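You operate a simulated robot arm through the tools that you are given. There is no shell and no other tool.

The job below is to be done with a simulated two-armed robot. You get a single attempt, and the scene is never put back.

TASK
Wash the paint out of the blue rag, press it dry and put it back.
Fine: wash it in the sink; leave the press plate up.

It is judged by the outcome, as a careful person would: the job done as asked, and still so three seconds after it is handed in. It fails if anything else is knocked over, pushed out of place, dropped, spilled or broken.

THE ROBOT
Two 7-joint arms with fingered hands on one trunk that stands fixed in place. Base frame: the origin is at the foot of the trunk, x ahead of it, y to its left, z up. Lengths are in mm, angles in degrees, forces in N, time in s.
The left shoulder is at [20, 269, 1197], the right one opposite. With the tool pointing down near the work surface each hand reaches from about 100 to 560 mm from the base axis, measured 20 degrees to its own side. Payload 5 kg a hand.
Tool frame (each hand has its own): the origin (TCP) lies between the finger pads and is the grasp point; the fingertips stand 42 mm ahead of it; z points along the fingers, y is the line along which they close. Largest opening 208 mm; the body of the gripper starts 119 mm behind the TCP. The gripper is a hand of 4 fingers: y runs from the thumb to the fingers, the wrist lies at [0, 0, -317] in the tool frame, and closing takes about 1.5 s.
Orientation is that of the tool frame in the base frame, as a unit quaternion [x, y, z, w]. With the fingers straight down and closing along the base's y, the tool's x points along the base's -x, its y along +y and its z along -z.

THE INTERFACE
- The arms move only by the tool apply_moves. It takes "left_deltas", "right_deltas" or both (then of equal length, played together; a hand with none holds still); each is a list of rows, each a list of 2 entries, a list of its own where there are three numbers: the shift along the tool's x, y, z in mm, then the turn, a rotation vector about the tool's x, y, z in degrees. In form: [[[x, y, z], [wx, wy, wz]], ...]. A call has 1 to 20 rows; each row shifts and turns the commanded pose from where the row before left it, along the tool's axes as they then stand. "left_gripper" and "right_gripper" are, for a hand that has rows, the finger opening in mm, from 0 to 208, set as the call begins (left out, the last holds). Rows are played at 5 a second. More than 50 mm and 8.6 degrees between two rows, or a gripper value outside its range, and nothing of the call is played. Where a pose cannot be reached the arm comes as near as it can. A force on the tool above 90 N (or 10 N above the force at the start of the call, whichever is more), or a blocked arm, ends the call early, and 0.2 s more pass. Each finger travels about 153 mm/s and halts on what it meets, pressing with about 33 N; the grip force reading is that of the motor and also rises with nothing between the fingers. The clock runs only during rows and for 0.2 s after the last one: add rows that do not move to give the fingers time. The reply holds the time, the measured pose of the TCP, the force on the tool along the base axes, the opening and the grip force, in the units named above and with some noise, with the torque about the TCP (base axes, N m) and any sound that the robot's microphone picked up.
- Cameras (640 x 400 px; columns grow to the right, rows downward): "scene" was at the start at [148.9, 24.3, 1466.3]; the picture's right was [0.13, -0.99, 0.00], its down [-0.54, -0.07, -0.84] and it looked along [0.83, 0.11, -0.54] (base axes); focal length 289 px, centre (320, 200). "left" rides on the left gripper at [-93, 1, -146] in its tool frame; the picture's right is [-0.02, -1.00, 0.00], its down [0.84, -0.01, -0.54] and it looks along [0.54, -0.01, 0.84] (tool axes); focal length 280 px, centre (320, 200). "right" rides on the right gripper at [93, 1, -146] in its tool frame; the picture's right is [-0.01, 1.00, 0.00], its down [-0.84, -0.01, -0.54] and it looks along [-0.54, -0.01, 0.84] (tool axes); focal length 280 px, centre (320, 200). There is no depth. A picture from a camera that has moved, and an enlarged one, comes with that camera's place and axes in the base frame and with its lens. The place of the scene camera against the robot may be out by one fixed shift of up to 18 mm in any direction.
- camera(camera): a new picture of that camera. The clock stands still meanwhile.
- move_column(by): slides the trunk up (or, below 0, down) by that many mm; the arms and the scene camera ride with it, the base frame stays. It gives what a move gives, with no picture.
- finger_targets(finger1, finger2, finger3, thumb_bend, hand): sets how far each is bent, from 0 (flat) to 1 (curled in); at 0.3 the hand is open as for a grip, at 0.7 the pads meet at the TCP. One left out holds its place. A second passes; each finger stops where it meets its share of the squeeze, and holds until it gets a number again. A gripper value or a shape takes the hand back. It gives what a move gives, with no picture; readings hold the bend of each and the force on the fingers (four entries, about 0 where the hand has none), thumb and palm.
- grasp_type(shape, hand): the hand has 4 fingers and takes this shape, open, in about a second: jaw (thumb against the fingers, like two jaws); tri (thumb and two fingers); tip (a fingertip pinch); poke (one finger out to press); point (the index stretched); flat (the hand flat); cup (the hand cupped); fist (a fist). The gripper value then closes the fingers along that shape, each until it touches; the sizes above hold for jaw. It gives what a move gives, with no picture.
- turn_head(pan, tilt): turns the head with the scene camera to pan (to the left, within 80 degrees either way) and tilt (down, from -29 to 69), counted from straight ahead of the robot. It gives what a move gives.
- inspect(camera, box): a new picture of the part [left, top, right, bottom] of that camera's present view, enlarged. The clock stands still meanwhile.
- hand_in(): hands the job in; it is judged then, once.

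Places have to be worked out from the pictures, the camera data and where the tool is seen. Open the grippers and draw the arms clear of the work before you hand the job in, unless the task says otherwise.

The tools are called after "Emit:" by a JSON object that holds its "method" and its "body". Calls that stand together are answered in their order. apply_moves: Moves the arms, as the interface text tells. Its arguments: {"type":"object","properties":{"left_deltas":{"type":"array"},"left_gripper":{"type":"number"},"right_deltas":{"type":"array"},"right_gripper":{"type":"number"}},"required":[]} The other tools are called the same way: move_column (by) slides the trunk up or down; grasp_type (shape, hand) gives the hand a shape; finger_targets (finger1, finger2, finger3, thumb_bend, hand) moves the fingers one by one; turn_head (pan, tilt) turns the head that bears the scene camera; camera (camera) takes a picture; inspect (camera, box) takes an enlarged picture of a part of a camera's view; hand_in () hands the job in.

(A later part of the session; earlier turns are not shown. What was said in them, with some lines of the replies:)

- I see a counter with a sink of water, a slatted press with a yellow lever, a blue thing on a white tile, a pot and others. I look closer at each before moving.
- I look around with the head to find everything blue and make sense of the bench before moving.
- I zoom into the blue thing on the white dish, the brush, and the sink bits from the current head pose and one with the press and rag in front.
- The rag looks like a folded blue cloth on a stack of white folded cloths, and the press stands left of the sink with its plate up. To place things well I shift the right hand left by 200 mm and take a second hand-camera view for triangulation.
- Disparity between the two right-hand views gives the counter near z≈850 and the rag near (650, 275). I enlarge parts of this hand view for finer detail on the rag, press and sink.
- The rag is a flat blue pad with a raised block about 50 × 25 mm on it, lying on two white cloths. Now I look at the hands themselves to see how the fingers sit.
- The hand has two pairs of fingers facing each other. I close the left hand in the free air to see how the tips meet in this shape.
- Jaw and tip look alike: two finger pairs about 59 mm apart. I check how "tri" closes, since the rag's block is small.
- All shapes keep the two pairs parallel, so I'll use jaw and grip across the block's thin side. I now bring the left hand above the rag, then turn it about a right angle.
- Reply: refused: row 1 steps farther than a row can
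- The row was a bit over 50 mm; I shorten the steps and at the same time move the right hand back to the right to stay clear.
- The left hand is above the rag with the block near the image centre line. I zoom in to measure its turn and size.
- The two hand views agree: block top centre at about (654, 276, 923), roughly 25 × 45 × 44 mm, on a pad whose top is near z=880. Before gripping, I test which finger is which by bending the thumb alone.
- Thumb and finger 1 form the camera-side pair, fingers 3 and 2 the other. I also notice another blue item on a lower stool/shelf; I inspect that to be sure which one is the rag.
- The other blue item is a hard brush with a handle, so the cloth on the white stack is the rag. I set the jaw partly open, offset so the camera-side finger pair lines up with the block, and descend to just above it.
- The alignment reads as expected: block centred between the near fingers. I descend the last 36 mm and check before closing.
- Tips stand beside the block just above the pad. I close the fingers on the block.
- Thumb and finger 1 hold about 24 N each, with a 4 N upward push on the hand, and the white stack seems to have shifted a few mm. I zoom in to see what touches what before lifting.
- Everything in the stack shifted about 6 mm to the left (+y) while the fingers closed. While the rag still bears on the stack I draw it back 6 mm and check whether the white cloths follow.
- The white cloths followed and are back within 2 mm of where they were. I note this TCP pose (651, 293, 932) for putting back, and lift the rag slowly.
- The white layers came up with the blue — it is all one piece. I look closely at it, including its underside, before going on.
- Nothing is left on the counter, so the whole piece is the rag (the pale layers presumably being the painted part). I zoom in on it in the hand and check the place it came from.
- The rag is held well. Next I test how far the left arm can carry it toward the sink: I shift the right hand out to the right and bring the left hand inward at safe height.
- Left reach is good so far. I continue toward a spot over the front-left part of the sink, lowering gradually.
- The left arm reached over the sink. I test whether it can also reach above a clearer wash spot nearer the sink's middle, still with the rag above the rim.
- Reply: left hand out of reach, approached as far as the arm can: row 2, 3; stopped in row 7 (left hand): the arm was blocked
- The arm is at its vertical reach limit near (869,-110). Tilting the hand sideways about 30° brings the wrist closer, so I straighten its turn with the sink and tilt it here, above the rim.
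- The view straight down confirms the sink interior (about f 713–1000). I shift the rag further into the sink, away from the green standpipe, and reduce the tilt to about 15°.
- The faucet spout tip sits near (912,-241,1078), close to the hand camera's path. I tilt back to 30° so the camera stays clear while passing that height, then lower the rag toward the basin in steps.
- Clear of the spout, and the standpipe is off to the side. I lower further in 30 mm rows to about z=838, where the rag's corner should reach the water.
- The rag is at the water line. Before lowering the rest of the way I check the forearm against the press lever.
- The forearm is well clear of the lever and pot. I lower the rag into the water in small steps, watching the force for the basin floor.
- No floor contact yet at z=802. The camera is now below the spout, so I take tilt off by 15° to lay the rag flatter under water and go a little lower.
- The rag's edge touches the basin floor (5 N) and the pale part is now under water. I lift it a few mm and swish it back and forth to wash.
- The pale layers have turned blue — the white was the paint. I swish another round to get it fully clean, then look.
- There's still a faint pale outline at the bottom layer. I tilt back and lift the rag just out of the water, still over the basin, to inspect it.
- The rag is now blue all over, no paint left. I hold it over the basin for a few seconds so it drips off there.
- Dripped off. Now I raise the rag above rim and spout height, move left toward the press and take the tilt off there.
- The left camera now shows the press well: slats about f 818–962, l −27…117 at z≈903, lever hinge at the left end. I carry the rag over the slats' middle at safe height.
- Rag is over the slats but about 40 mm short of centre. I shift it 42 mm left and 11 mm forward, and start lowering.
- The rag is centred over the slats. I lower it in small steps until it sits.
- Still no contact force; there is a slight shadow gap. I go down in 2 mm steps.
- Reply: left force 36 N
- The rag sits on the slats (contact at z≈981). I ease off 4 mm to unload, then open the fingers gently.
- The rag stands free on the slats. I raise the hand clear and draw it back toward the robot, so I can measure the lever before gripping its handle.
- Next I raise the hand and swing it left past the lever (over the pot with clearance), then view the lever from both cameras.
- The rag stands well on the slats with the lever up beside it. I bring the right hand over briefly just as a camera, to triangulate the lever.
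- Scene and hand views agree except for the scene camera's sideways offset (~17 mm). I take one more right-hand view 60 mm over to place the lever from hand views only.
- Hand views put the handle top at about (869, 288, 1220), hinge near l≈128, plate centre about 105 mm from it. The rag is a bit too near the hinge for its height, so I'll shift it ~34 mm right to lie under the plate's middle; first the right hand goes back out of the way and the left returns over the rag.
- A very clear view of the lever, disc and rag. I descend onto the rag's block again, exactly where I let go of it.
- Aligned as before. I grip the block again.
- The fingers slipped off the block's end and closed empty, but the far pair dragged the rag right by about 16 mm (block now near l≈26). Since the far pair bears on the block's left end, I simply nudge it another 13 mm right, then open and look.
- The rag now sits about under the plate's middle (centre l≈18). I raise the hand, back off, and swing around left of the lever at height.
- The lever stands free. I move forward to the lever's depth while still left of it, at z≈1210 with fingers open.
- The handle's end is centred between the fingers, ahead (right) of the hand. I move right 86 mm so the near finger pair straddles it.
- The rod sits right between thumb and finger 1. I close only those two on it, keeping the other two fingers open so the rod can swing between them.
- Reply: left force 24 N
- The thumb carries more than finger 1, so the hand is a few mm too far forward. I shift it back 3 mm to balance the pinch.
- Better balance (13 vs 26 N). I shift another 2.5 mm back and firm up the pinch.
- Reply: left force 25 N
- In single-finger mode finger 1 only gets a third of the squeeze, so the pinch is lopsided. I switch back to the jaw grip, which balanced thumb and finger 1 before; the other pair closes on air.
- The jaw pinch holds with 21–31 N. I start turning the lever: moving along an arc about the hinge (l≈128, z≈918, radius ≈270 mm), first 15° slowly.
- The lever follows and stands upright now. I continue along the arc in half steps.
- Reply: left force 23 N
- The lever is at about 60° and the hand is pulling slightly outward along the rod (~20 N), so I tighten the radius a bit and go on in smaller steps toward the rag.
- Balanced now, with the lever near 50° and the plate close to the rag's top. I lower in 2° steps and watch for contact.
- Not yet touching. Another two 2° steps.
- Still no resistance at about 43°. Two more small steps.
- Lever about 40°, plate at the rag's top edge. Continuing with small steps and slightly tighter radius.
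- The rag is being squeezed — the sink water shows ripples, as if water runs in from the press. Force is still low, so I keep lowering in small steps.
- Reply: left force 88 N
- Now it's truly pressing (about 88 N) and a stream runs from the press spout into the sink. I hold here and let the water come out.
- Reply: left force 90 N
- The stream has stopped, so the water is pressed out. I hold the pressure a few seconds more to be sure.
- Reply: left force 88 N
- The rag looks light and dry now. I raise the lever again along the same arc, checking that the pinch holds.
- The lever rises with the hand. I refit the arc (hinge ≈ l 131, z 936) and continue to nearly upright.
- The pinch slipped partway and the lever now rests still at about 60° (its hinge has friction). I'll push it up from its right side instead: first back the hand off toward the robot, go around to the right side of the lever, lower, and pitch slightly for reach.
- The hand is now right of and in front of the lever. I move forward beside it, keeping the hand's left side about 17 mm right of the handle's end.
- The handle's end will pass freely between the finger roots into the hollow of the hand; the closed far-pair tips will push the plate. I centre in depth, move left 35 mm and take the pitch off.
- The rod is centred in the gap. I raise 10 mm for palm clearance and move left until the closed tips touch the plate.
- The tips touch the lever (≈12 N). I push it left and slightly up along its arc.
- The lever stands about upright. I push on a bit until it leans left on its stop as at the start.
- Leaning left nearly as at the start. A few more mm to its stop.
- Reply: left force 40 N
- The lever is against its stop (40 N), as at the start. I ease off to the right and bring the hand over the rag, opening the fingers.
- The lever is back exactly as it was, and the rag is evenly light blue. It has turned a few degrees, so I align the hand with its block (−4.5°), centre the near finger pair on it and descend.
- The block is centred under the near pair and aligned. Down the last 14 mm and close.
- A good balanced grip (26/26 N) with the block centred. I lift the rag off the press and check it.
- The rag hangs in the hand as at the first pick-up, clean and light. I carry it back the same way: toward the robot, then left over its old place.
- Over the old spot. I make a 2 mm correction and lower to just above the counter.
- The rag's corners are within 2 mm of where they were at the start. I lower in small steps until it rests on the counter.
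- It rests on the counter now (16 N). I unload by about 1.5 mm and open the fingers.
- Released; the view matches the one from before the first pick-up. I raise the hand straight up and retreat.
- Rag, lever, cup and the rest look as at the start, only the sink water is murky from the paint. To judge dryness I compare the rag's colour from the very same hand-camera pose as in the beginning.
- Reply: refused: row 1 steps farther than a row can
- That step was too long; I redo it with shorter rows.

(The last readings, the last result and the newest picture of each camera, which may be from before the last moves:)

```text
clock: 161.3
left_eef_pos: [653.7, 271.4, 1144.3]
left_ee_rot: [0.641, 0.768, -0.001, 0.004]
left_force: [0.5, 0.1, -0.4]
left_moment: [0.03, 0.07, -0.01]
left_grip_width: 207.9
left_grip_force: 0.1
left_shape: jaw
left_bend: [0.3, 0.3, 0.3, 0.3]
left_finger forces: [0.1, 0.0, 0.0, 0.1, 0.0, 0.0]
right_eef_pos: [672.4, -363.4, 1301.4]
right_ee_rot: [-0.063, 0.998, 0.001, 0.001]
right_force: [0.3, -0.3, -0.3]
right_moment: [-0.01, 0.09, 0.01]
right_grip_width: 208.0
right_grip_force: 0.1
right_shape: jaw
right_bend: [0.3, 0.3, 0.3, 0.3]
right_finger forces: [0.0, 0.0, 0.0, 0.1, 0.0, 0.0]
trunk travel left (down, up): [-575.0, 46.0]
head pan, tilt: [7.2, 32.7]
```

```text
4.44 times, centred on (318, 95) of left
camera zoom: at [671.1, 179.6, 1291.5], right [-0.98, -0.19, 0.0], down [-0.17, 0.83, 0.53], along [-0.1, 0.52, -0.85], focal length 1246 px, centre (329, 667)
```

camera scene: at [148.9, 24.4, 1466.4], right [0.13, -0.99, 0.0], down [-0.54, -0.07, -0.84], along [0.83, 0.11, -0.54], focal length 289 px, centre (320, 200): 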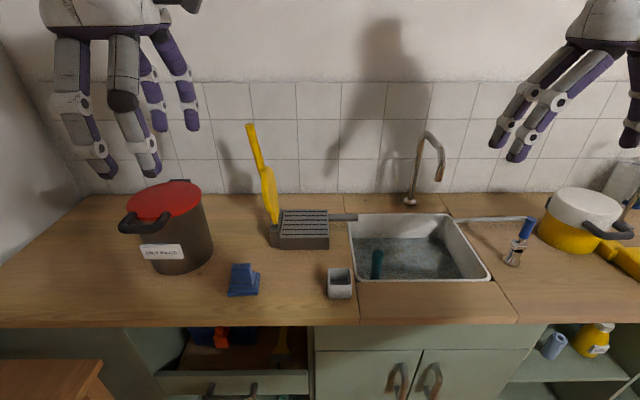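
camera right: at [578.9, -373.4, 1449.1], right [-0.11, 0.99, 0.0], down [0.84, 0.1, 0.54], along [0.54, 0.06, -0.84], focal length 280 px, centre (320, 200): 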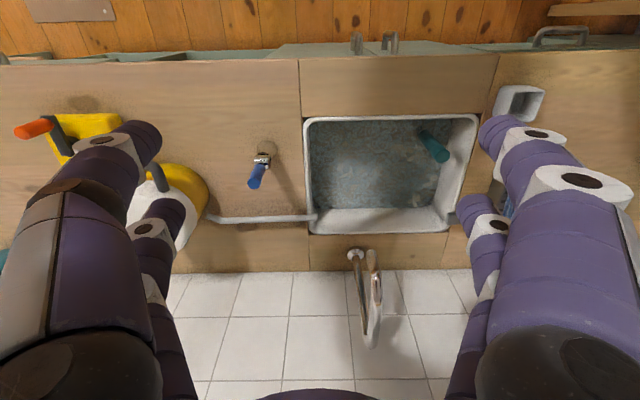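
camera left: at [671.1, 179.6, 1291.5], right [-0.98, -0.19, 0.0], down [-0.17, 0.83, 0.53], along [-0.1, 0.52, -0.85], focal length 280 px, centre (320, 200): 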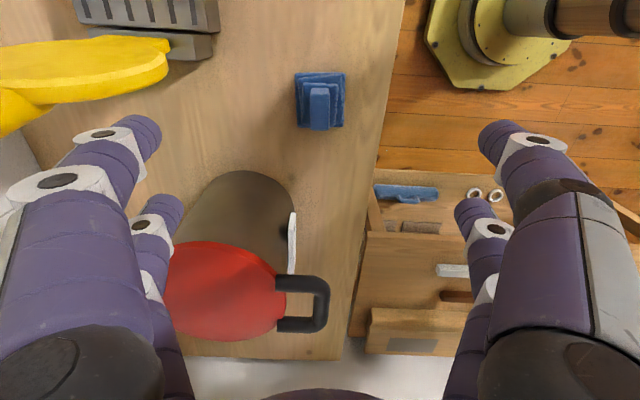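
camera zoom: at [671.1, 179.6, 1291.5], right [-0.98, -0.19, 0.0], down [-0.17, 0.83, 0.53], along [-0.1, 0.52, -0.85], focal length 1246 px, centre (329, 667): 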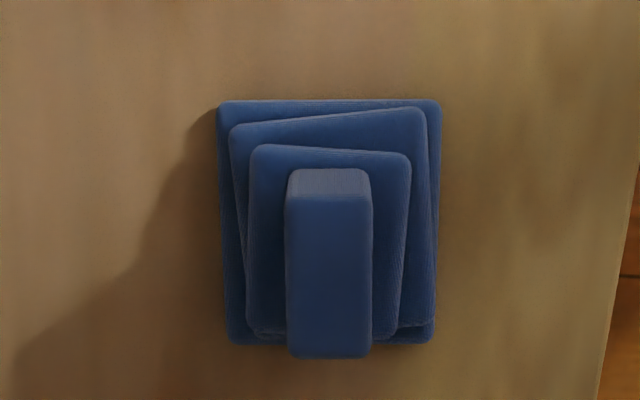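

The colour matches the dry blue at the start, with no paint, and the rag lies within about 4 mm of its original place. I raise the left hand and bring both arms back to their starting poses, hands open.

Emit:
{"method": "apply_moves", "body": {"left_deltas": [[[0, 0, -45], [0, 0, 0]], [[0, 0, -45], [0, 0, 0]], [[0, 0, -45], [0, 0, 0]], [[0, 0, -43], [0, 0, 0]], [[30, -25, 0], [0, 0, 0]], [[30, -25, 0], [0, 0, 0]], [[30, -20, 0], [0, 0, 0]], [[0, 0, 0], [0, 0, -8]], [[0, 0, 0], [0, 0, -8]], [[0, 0, 0], [0, 0, -8]], [[0, 0, 0], [0, 0, -8]], [[0, 0, 0], [0, 0, -8]], [[0, 0, 0], [0, 0, -8]], [[0, 0, 0], [0, 0, -8]], [[0, 0, 0], [0, 0, -8]], [[0, 0, 0], [0, 0, -8]], [[0, 0, 0], [0, 0, -8]], [[0, 0, 0], [0, 0, -7]], [[0, 0, 0], [0, 0, 0]]], "right_deltas": [[[0, 44, 0], [0, 0, 0]], [[0, 44, 0], [0, 0, 0]], [[0, 44, 0], [0, 0, 0]], [[0, 44, 0], [0, 0, 0]], [[0, 0, 0], [0, 0, 0]], [[0, 0, 0], [0, 0, 0]], [[0, 0, 0], [0, 0, 0]], [[0, 0, 0], [0, 0, 0]], [[0, 0, 0], [0, 0, 0]], [[0, 0, 0], [0, 0, 0]], [[0, 0, 0], [0, 0, 0]], [[0, 0, 0], [0, 0, 0]], [[0, 0, 0], [0, 0, 0]], [[0, 0, 0], [0, 0, 0]], [[0, 0, 0], [0, 0, 0]], [[0, 0, 0], [0, 0, 0]], [[0, 0, 0], [0, 0, 0]], [[0, 0, 0], [0, 0, 0]], [[0, 0, 0], [0, 0, 0]]]}}

Emit:
{"method": "camera", "body": {"camera": "scene"}}

Emit:
{"method": "camera", "body": {"camera": "right"}}

Emit:
{"method": "camera", "body": {"camera": "left"}}

```text
clock: 165.3
left_eef_pos: [565.5, 351.8, 1322.4]
left_ee_rot: [-0.064, 0.998, -0.004, 0.002]
left_force: [0.4, 0.2, -0.4]
left_moment: [-0.02, -0.01, 0.01]
left_grip_width: 208.1
left_grip_force: 0.1
left_shape: jaw
left_bend: [0.3, 0.3, 0.3, 0.3]
left_finger forces: [0.0, 0.0, 0.0, 0.0, 0.1, 0.1]
right_eef_pos: [647.1, -190.0, 1303.1]
right_ee_rot: [-0.063, 0.998, 0.001, 0.0]
right_force: [-0.5, -0.4, 1.5]
right_moment: [0.0, 0.02, 0.02]
right_grip_width: 207.9
right_grip_force: 0.0
right_shape: jaw
right_bend: [0.3, 0.3, 0.3, 0.3]
right_finger forces: [0.0, 0.1, 0.1, 0.0, 0.0, 0.0]
trunk travel left (down, up): [-575.0, 46.0]
head pan, tilt: [7.2, 32.7]
```

```text
taken
camera scene: at [149.0, 24.3, 1466.3], right [0.13, -0.99, 0.0], down [-0.54, -0.07, -0.84], along [0.83, 0.11, -0.54], focal length 289 px, centre (320, 200)
```

scene: 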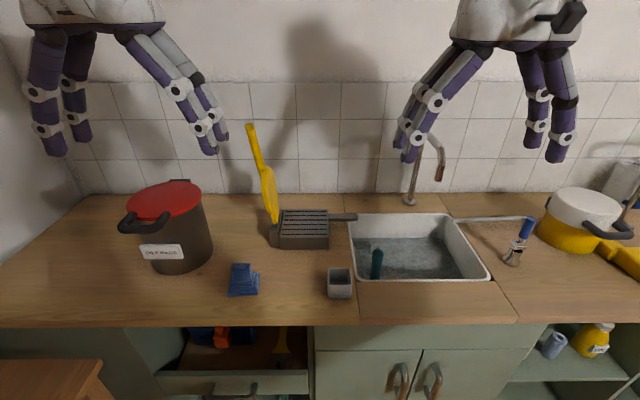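

```text
taken
camera right: at [554.2, -201.0, 1449.2], right [-0.11, 0.99, 0.0], down [0.84, 0.09, 0.54], along [0.54, 0.06, -0.84], focal length 280 px, centre (320, 200)
```

right: 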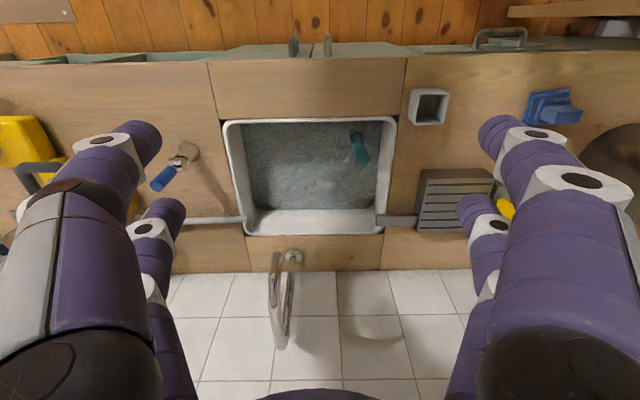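

```text
taken
camera left: at [657.0, 365.1, 1468.4], right [0.14, -0.99, 0.01], down [-0.84, -0.12, 0.53], along [-0.53, -0.08, -0.84], focal length 280 px, centre (320, 200)
```

left: 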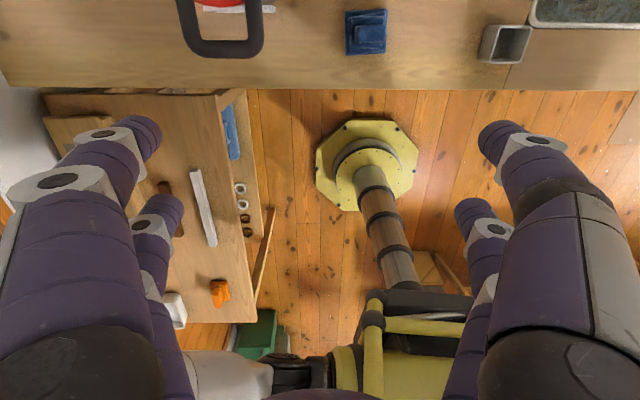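

The rag is clean, pressed out and back in its place, and the press plate is up as at the start. Nothing else has moved and both hands are open and clear, so I hand the job in.

Emit:
{"method": "hand_in", "body": {}}

```text
The job is handed in.
```

The blue rag is washed, pressed and back where it was, and the job is handed in.

- **Washing:** I washed it in the sink until no paint showed on it. The white layers I first took for cloths under it were the paint. The sink water is now murky from it.
- **Pressing:** I pressed it at about 88 N. Water ran from the press spout into the sink and stopped within about two seconds, and I held the pressure a few seconds more. Its colour now matches the dry blue it had at the start; I could only judge the dryness by eye.
- **Putting it back:** It lies within about 4 mm of its original spot.
- **Press plate:** It is up and leaning on its stop as before. My grip slipped off the handle while raising it, and the plate stayed part-way up until I pushed it the rest of the way.
- **Everything else:** In the final pictures nothing else looks moved, and I saw no drips on the counter. Both hands are open and near their starting poses.
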